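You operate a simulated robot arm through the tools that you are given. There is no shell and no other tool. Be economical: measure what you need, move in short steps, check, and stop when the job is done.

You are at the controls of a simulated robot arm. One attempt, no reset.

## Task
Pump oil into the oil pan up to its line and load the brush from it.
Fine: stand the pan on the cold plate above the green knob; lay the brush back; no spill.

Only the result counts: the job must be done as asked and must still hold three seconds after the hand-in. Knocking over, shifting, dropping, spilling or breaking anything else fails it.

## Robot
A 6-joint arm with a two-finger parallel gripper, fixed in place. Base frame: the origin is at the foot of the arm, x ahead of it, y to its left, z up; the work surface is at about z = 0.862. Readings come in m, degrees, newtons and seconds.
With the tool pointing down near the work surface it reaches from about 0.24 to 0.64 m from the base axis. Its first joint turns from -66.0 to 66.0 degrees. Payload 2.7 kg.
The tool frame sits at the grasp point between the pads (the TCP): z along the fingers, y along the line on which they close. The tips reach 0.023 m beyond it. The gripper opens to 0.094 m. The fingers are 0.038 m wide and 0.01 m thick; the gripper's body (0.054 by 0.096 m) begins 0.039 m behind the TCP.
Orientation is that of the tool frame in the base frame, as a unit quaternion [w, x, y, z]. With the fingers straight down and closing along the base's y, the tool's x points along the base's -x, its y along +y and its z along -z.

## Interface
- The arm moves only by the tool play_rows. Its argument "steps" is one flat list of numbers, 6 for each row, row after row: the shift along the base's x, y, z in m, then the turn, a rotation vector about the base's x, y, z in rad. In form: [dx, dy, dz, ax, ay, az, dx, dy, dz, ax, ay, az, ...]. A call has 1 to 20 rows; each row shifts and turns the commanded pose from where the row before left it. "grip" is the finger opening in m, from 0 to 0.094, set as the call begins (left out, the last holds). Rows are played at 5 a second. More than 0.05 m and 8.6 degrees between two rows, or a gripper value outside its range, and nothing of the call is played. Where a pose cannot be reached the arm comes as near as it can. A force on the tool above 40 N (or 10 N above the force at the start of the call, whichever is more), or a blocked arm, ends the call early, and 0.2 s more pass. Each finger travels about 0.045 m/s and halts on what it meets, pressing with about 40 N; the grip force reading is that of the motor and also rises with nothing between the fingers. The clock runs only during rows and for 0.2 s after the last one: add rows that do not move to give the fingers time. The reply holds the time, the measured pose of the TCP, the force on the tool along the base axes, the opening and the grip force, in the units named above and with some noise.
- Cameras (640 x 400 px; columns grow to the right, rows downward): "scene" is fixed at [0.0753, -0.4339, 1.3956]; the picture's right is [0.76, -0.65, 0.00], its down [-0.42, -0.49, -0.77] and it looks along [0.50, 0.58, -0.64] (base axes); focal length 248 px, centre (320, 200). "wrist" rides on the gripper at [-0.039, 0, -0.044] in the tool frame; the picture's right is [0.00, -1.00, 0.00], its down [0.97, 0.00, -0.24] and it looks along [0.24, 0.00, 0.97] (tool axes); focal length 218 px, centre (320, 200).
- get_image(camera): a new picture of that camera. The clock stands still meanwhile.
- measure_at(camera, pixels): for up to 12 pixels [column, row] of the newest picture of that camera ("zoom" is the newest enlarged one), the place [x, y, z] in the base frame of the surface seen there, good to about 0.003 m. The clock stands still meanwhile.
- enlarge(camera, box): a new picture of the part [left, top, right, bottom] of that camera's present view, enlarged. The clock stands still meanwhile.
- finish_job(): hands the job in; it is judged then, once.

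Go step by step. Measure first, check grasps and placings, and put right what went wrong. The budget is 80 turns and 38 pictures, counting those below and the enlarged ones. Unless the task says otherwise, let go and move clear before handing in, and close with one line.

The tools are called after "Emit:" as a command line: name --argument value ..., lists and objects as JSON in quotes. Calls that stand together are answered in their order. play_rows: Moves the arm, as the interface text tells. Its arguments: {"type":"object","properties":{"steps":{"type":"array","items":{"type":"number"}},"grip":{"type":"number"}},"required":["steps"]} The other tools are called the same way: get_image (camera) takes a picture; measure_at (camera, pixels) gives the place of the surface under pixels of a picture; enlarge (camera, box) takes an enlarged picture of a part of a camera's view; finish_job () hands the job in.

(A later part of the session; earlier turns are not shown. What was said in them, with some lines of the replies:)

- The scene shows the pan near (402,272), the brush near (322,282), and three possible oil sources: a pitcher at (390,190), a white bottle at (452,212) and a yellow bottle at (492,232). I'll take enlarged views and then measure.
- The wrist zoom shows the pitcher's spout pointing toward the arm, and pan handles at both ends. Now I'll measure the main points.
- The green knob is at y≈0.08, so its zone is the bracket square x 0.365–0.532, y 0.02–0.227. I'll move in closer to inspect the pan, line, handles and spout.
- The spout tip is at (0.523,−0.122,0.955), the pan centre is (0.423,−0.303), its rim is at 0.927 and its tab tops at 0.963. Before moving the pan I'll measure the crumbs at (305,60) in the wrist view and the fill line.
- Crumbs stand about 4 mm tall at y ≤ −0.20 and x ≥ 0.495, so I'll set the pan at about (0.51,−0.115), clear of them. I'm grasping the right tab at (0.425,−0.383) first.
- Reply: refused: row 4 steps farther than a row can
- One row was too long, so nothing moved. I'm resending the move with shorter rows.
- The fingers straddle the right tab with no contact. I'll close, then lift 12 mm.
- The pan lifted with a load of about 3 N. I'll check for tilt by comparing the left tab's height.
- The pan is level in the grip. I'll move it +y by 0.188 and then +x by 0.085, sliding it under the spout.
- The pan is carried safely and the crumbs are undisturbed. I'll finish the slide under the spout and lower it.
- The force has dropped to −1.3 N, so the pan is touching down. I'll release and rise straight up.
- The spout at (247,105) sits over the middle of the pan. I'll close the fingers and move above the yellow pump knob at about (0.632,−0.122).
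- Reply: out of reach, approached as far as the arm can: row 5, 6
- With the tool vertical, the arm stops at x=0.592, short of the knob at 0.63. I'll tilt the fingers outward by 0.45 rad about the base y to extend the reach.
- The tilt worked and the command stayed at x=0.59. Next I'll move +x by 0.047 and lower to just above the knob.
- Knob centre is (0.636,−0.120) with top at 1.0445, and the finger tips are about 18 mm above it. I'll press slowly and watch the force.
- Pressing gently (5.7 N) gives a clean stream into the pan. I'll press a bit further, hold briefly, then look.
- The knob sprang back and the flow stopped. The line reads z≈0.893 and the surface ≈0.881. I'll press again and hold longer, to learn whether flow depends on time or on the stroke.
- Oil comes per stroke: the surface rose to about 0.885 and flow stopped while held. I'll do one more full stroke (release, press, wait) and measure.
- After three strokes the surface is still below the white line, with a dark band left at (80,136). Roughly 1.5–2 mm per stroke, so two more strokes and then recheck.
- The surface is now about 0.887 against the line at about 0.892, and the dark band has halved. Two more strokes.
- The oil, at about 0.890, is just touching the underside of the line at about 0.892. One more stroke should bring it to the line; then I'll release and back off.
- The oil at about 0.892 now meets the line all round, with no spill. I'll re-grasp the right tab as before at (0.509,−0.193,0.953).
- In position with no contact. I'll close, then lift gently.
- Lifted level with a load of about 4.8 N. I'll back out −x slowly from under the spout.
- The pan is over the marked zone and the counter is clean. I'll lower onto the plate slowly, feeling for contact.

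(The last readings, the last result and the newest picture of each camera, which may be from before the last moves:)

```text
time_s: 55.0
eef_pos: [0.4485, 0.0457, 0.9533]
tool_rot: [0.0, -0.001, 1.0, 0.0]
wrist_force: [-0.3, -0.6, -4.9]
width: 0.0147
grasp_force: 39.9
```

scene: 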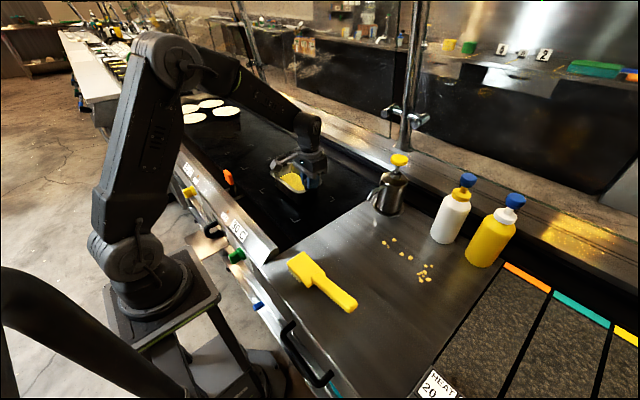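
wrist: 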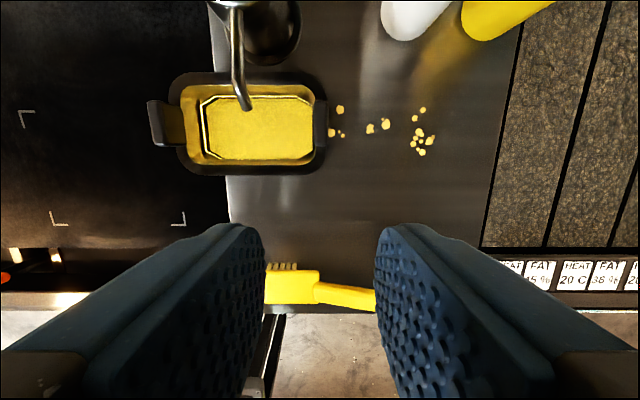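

Emit:
play_rows --steps '[0, 0, -0.001, 0, 0, 0, 0, 0, -0.0005, 0, 0, 0, 0, 0, 0, 0, 0, 0]'

```text
time_s: 55.8
eef_pos: [0.448, 0.0461, 0.9523]
tool_rot: [0.001, -0.001, 1.0, 0.0]
wrist_force: [-0.6, -0.7, -4.6]
width: 0.0147
grasp_force: 40.2
```

Emit:
play_rows --steps '[0, 0, -0.001, 0, 0, 0, 0, 0, 0, 0, 0, 0]'

Emit:
play_rows --steps '[0, 0, -0.001, 0, 0, 0, 0, 0, 0, 0, 0, 0]'

```text
time_s: 56.4
eef_pos: [0.4476, 0.0444, 0.9506]
tool_rot: [0.001, 0.0, 1.0, 0.001]
wrist_force: [-1.3, -1.8, -0.3]
width: 0.0146
grasp_force: 39.6
```

```text
time_s: 57.0
eef_pos: [0.4485, 0.045, 0.9518]
tool_rot: [0.001, 0.0, 1.0, 0.0]
wrist_force: [-3.3, -1.0, 16.6]
width: 0.0149
grasp_force: 40.0
```

Pan is down (16 N when pushed). I'll relieve, release, rise, and travel to above the brush handle while yawing +90°, so the fingers close along x.

Emit:
play_rows --steps '[0, 0, 0.001, 0, 0, 0, 0, 0, 0, 0, 0, 0]'

Emit:
play_rows --grip 0.04 --steps '[0, 0, 0, 0, 0, 0, 0, 0, 0, 0, 0, 0, 0, 0, 0, 0, 0, 0, 0, 0, 0, 0, 0, 0, 0, 0, 0.02, 0, 0, 0, 0, 0, 0.03, 0, 0, 0, 0, 0, 0.04, 0, 0, 0, 0, 0, 0.04, 0, 0, 0, 0, 0, 0, 0, 0, 0]'

Emit:
play_rows --grip 0.05 --steps '[-0.0153, -0.0264, 0, 0, 0, 0.1428, -0.0153, -0.0264, 0, 0, 0, 0.1428, -0.0153, -0.0264, 0, 0, 0, 0.1428, -0.0153, -0.0264, 0, 0, 0, 0.1428, -0.0153, -0.0264, 0, 0, 0, 0.1428, -0.0153, -0.0264, 0, 0, 0, 0.1428, -0.0153, -0.0264, 0, 0, 0, 0.1428, -0.0153, -0.0264, 0, 0, 0, 0.1428, -0.0153, -0.0264, 0, 0, 0, 0.1428, -0.0153, -0.0264, 0, 0, 0, 0.1428, -0.0153, -0.0264, 0, 0, 0, 0.1428, 0, 0, 0, 0, 0, 0]'

Emit:
get_image --camera "wrist"

```text
time_s: 57.6
eef_pos: [0.4491, 0.0452, 0.9506]
tool_rot: [0.001, -0.001, 1.0, 0.0]
wrist_force: [2.1, -3.6, 9.3]
width: 0.0147
grasp_force: 40.4
```

```text
time_s: 59.6
eef_pos: [0.4478, 0.0449, 1.0819]
tool_rot: [0.0, 0.0, 1.0, 0.0]
wrist_force: [-0.4, 0.1, -0.2]
width: 0.0399
grasp_force: 0.1
```

```text
time_s: 62.2
eef_pos: [0.28, -0.2438, 1.0817]
tool_rot: [0.0, 0.708, -0.707, -0.001]
wrist_force: [-0.9, -0.1, 0.4]
width: 0.0502
grasp_force: 0.1
```

```text
6 pictures are left
```

wrist: 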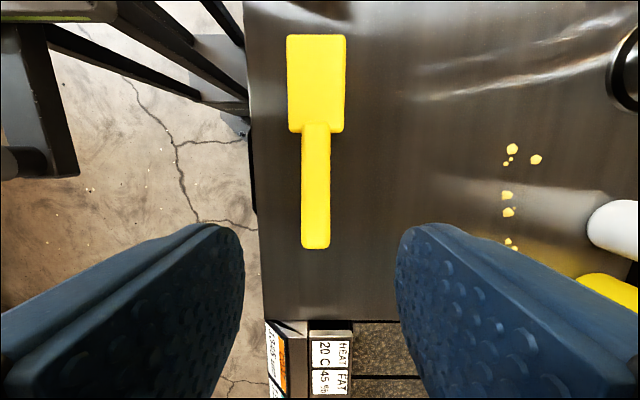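

Emit:
measure_at --camera "wrist" --pixels '[[315, 145], [315, 170], [315, 195], [315, 225], [304, 195], [328, 195], [315, 242], [315, 60], [292, 80], [342, 80], [315, 40], [315, 128]]'

```text
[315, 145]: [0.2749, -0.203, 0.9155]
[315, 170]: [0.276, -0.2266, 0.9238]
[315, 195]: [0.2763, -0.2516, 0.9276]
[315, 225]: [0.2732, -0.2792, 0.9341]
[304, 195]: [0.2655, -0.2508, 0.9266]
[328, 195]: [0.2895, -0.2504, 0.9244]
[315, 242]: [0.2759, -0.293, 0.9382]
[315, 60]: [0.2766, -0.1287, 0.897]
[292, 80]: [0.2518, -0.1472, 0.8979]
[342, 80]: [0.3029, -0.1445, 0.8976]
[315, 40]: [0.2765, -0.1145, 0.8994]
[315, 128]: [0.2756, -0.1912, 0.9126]
```

The handle is centred at x=0.277, 25 mm wide, sloping up at 14°. I'll grip it at y=−0.230, z=0.916, which later keeps the fingers clear of the pan's tab during the dip.

Emit:
play_rows --steps '[-0.003, 0.0138, -0.03, 0, 0, 0, 0, 0, -0.04, 0, 0, 0, 0, 0, -0.04, 0, 0, 0, 0, 0, -0.03, 0, 0, 0, 0, 0, -0.0255, 0, 0, 0, 0, 0, 0, 0, 0, 0]'

Emit:
play_rows --grip 0.0 --steps '[0, 0, 0, 0, 0, 0, 0, 0, 0, 0, 0, 0, 0, 0, 0, 0, 0, 0, 0, 0, 0, 0, 0, 0]'

Emit:
play_rows --steps '[0, 0, 0.01, 0, 0, 0, 0, 0, 0.02, 0, 0, 0, 0, 0, 0.03, 0, 0, 0, 0, 0, 0.03, 0, 0, 0, 0, 0, 0.03, 0, 0, 0, 0, 0, 0, 0, 0, 0]'

```text
time_s: 63.6
eef_pos: [0.2761, -0.2322, 0.9153]
tool_rot: [0.0, 0.708, -0.707, -0.001]
wrist_force: [0.2, 0.2, -0.2]
width: 0.05
grasp_force: 0.1
```

```text
time_s: 64.6
eef_pos: [0.2772, -0.2335, 0.9147]
tool_rot: [-0.001, 0.708, -0.706, 0.0]
wrist_force: [1.7, -0.3, 0.2]
width: 0.0277
grasp_force: 40.0
```

```text
time_s: 66.0
eef_pos: [0.2763, -0.233, 1.0365]
tool_rot: [-0.001, 0.707, -0.707, -0.002]
wrist_force: [0.1, -0.5, -1.1]
width: 0.0276
grasp_force: 39.8
```

The brush is held (27.6 mm). I'll carry it over the pan at height and pitch it 0.3 rad, handle up.

Emit:
play_rows --steps '[0, 0, 0.0435, 0, 0, 0, 0.0191, 0.0351, 0, 0, 0, 0, 0.0191, 0.0351, 0, 0, 0, 0, 0.0191, 0.0351, 0, 0, 0, 0, 0.0191, 0.0351, 0, 0, 0, 0, 0.0191, 0.0351, 0, 0, 0, 0, 0.0191, 0.0351, 0, 0, 0, 0, 0.0191, 0.0351, 0, 0, 0, 0, 0.0191, 0.0351, 0, 0, 0, 0, 0.0191, 0.0352, 0, 0, 0, 0, 0, 0, 0, -0.15, 0, 0, 0, 0, 0, -0.15, 0, 0, 0, 0, 0, 0, 0, 0]'

Emit:
enlarge --camera "scene" --box '[240, 120, 350, 210]'

```text
time_s: 68.8
eef_pos: [0.4499, 0.0845, 1.079]
tool_rot: [0.106, 0.7, -0.699, 0.105]
wrist_force: [0.7, 0.8, -1.1]
width: 0.0274
grasp_force: 39.7
```

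```text
4.44 times, centred on (295, 165) of scene
```

zoom: 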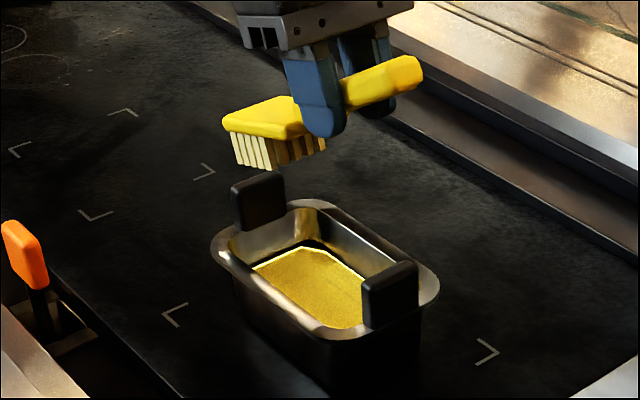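

The pan stands inside the bracket corners and the brush hangs over it. I'll measure the alignment.

Emit:
measure_at --camera "zoom" --pixels '[[255, 185], [390, 275], [300, 325], [385, 225], [240, 160], [270, 165], [300, 280], [330, 255], [226, 120], [415, 65], [320, 270], [310, 105]]'

```text
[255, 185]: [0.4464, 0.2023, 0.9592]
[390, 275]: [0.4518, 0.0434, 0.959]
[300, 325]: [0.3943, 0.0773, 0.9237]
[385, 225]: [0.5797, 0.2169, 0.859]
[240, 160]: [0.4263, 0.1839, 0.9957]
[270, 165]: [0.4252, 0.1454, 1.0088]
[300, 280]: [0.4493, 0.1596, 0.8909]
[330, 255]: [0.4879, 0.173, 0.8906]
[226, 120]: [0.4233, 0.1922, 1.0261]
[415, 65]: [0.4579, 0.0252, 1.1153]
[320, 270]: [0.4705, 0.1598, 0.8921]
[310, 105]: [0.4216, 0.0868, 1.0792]
```

Toe is at (y 0.184, z 0.996), as predicted. To clear both the end wall and the right tab I'll pitch another 0.15 rad, shift −2 mm, and descend to just above the oil.

Emit:
play_rows --steps '[0, -0.002, 0, -0.15, 0, 0, 0, 0, -0.02, 0, 0, 0, 0, 0, -0.02, 0, 0, 0, 0, 0, -0.015, 0, 0, 0, 0, 0, -0.015, 0, 0, 0, 0, 0, -0.008, 0, 0, 0, 0, 0, 0, 0, 0, 0]'

Emit:
enlarge --camera "scene" --box '[250, 125, 350, 205]'

Emit:
measure_at --camera "zoom" --pixels '[[320, 200], [240, 180], [230, 165], [260, 200], [380, 260], [220, 150], [280, 200], [350, 215]]'

```text
time_s: 70.4
eef_pos: [0.4501, 0.0823, 1.0003]
tool_rot: [0.159, 0.69, -0.689, 0.156]
wrist_force: [0.5, 1.7, -0.3]
width: 0.0279
grasp_force: 39.6
```

```text
5.00 times, centred on (300, 165) of scene
```

zoom: 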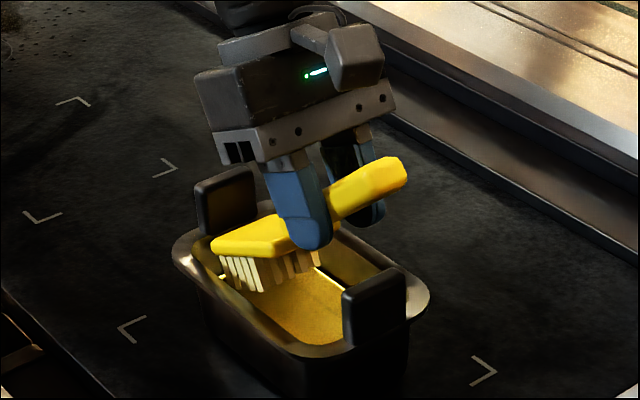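

```text
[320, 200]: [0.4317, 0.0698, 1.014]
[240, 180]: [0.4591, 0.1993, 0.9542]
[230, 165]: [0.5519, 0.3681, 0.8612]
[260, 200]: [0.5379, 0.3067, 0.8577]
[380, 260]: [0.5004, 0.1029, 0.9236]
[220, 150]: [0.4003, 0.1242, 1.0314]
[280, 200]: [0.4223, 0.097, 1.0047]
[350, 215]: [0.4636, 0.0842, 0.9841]
```

All clear of the walls and tabs, with the toe about 8 mm above the oil. I'll dip slowly to 0.882 and watch the force.

Emit:
play_rows --steps '[0, 0, -0.006, 0, 0, 0, 0, 0, -0.006, 0, 0, 0, 0, 0, -0.004, 0, 0, 0, 0, 0, -0.003, 0, 0, 0, 0, 0, 0, 0, 0, 0, 0, 0, 0, 0, 0, 0]'

Emit:
play_rows --steps '[0, 0, -0.002, 0, 0, 0, 0, 0, -0.001, 0, 0, 0, 0, 0, 0, 0, 0, 0, 0, 0, 0, 0, 0, 0, 0, 0, 0, 0, 0, 0]'

```text
time_s: 71.8
eef_pos: [0.4483, 0.0817, 0.9824]
tool_rot: [0.158, 0.69, -0.689, 0.157]
wrist_force: [0.4, 0.7, -0.9]
width: 0.0274
grasp_force: 39.5
```

```text
time_s: 73.0
eef_pos: [0.4507, 0.0827, 0.9792]
tool_rot: [0.158, 0.69, -0.689, 0.157]
wrist_force: [0.3, 0.5, -0.9]
width: 0.0275
grasp_force: 40.0
```

No contact so far, with the toe at about 0.879. I'll go slightly deeper and soak.

Emit:
play_rows --steps '[0, 0, -0.0015, 0, 0, 0, 0, 0, -0.0015, 0, 0, 0, 0, 0, 0, 0, 0, 0, 0, 0, 0, 0, 0, 0, 0, 0, 0, 0, 0, 0, 0, 0, 0, 0, 0, 0, 0, 0, 0, 0, 0, 0, 0, 0, 0, 0, 0, 0, 0, 0, 0, 0, 0, 0, 0, 0, 0, 0, 0, 0]'

Emit:
enlarge --camera "scene" --box '[270, 150, 330, 200]'

```text
time_s: 75.2
eef_pos: [0.4504, 0.0829, 0.977]
tool_rot: [0.157, 0.69, -0.689, 0.157]
wrist_force: [-0.1, 0.3, -0.9]
width: 0.0278
grasp_force: 39.7
```

```text
8.00 times, centred on (300, 175) of scene
```

zoom: 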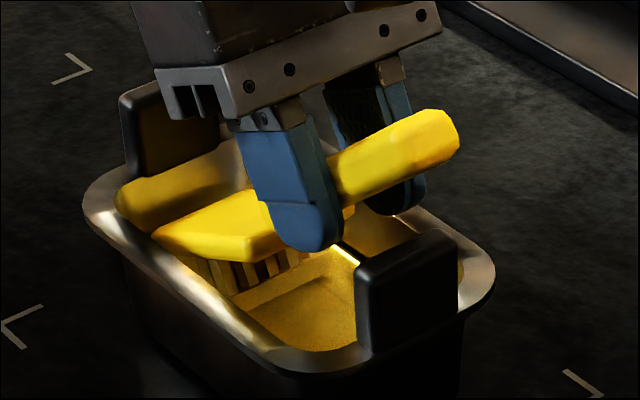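

The toe-end bristles are immersed in oil. I'll raise them just above the surface and let them drip for a few seconds.

Emit:
play_rows --steps '[0, 0, 0.003, 0, 0, 0, 0, 0, 0.005, 0, 0, 0, 0, 0, 0.007, 0, 0, 0, 0, 0, 0.01, 0, 0, 0, 0, 0, 0.005, 0, 0, 0, 0, 0, 0, 0, 0, 0, 0, 0, 0, 0, 0, 0, 0, 0, 0, 0, 0, 0, 0, 0, 0, 0, 0, 0, 0, 0, 0, 0, 0, 0, 0, 0, 0, 0, 0, 0, 0, 0, 0, 0, 0, 0, 0, 0, 0, 0, 0, 0, 0, 0, 0, 0, 0, 0, 0, 0, 0, 0, 0, 0, 0, 0, 0, 0, 0, 0, 0, 0, 0, 0, 0, 0, 0, 0, 0, 0, 0, 0, 0, 0, 0, 0, 0, 0]'

Emit:
enlarge --camera "scene" --box '[260, 140, 340, 200]'

```text
time_s: 79.2
eef_pos: [0.4487, 0.0815, 1.0074]
tool_rot: [0.158, 0.689, -0.689, 0.157]
wrist_force: [0.5, 0.4, -0.3]
width: 0.0275
grasp_force: 39.3
```

```text
6.67 times, centred on (300, 170) of scene
```

zoom: 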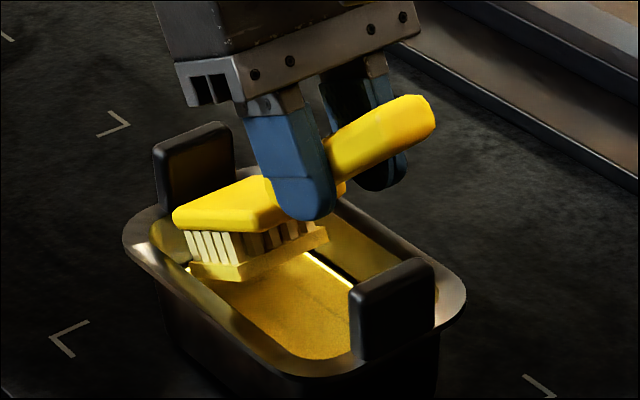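

The bristle ends now carry a visible yellow oil layer. A free check of the pan level before leaving.

Emit:
measure_at --camera "zoom" --pixels '[[300, 300], [320, 320], [280, 310], [310, 340], [330, 300], [260, 300], [300, 280], [325, 270], [220, 270], [300, 325], [290, 290], [315, 310]]'

```text
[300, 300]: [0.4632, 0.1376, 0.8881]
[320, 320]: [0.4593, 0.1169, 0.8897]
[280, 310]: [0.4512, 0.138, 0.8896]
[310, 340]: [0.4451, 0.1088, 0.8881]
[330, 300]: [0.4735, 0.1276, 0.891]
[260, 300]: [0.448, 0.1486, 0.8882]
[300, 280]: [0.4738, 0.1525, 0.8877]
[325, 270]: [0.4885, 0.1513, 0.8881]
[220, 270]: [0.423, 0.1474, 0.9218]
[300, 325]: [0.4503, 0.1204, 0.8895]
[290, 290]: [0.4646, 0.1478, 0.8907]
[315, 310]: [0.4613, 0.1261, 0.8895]
```

The level is still at the line (about 1 mm under after loading). I'll retrace exactly: rise, level the brush, travel back to above its home.

Emit:
play_rows --steps '[0, 0, 0.02, 0, 0, 0, 0, 0, 0.03, 0, 0, 0, 0, 0, 0.023, 0, 0, 0, 0, 0.002, 0, 0.15, 0, 0, 0, 0, 0, 0.15, 0, 0, 0, 0, 0, 0.15, 0, 0, -0.0191, -0.0351, 0, 0, 0, 0, -0.0191, -0.0351, 0, 0, 0, 0, -0.0191, -0.0351, 0, 0, 0, 0, -0.0191, -0.0351, 0, 0, 0, 0, -0.0191, -0.0351, 0, 0, 0, 0, -0.0191, -0.0351, 0, 0, 0, 0, -0.0191, -0.0351, 0, 0, 0, 0, -0.0191, -0.0351, 0, 0, 0, 0, -0.0191, -0.0352, 0, 0, 0, 0, 0, 0, -0.03, 0, 0, 0, 0, 0, -0.04, 0, 0, 0, 0, 0, -0.04, 0, 0, 0, 0, 0, -0.03, 0, 0, 0, 0, 0, 0, 0, 0, 0]'

```text
time_s: 83.4
eef_pos: [0.2766, -0.2306, 0.9393]
tool_rot: [-0.001, 0.707, -0.707, 0.0]
wrist_force: [0.9, 0.3, -1.5]
width: 0.0279
grasp_force: 40.2
```

Back above home, 23.5 mm above the grasp height. Lowering gently.

Emit:
play_rows --steps '[0, 0, -0.01, 0, 0, 0, 0, 0, -0.007, 0, 0, 0, 0, 0, -0.004, 0, 0, 0, 0, 0, -0.0015, 0, 0, 0, 0, 0, 0, 0, 0, 0]'

Emit:
play_rows --steps '[0, 0, -0.001, 0, 0, 0, 0, 0, 0, 0, 0, 0]'

```text
time_s: 84.6
eef_pos: [0.2772, -0.2301, 0.9172]
tool_rot: [0.001, 0.708, -0.706, -0.002]
wrist_force: [-0.6, -0.9, -1.3]
width: 0.0277
grasp_force: 40.0
```

```text
time_s: 85.2
eef_pos: [0.2778, -0.2315, 0.9154]
tool_rot: [0.001, 0.708, -0.706, -0.001]
wrist_force: [-0.8, -0.1, -0.7]
width: 0.0275
grasp_force: 39.9
```

Near contact at the original height. I'll lower half a millimetre, open, and rise clear.

Emit:
play_rows --steps '[0, 0, -0.0006, 0, 0, 0, 0, 0, 0, 0, 0, 0]'

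Emit:
play_rows --grip 0.05 --steps '[0, 0, 0, 0, 0, 0, 0, 0, 0, 0, 0, 0, 0, 0, 0, 0, 0, 0, 0, 0, 0, 0, 0, 0, 0, 0, 0.02, 0, 0, 0, 0, 0, 0.03, 0, 0, 0, 0, 0, 0.04, 0, 0, 0, 0, 0, 0.04, 0, 0, 0, 0, 0, 0.04, 0, 0, 0, 0, 0, 0, 0, 0, 0]'

Emit:
get_image --camera "wrist"

Emit:
get_image --camera "scene"

```text
time_s: 85.8
eef_pos: [0.2775, -0.2314, 0.9152]
tool_rot: [-0.001, 0.707, -0.707, 0.0]
wrist_force: [-1.4, 0.8, 9.4]
width: 0.0275
grasp_force: 39.8
```

```text
time_s: 88.0
eef_pos: [0.2777, -0.2313, 1.0877]
tool_rot: [0.0, 0.708, -0.706, -0.001]
wrist_force: [1.1, -0.3, 0.8]
width: 0.0499
grasp_force: 0.1
```

```text
1 pictures are left
```

wrist: 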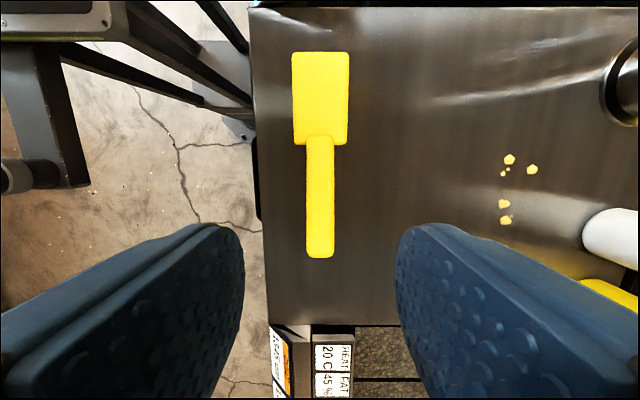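

```text
0 pictures are left
```

scene: 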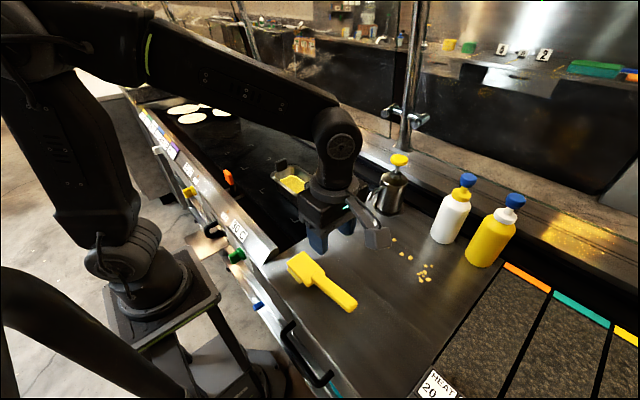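

The brush is back in its place at (322,282), the pan stands on the marked plate zone, and I see no drips or displaced items. The arm is clear, so I'm handing in.

Emit:
finish_job

```text
The job is handed in.
```

The job is handed in: the pan was pumped to its line and stands on the cold plate above the green knob, and the oiled brush is back in its place. After the dip the oil measured about 1 mm under the line, and I saw no spill or disturbed items in the last pictures.
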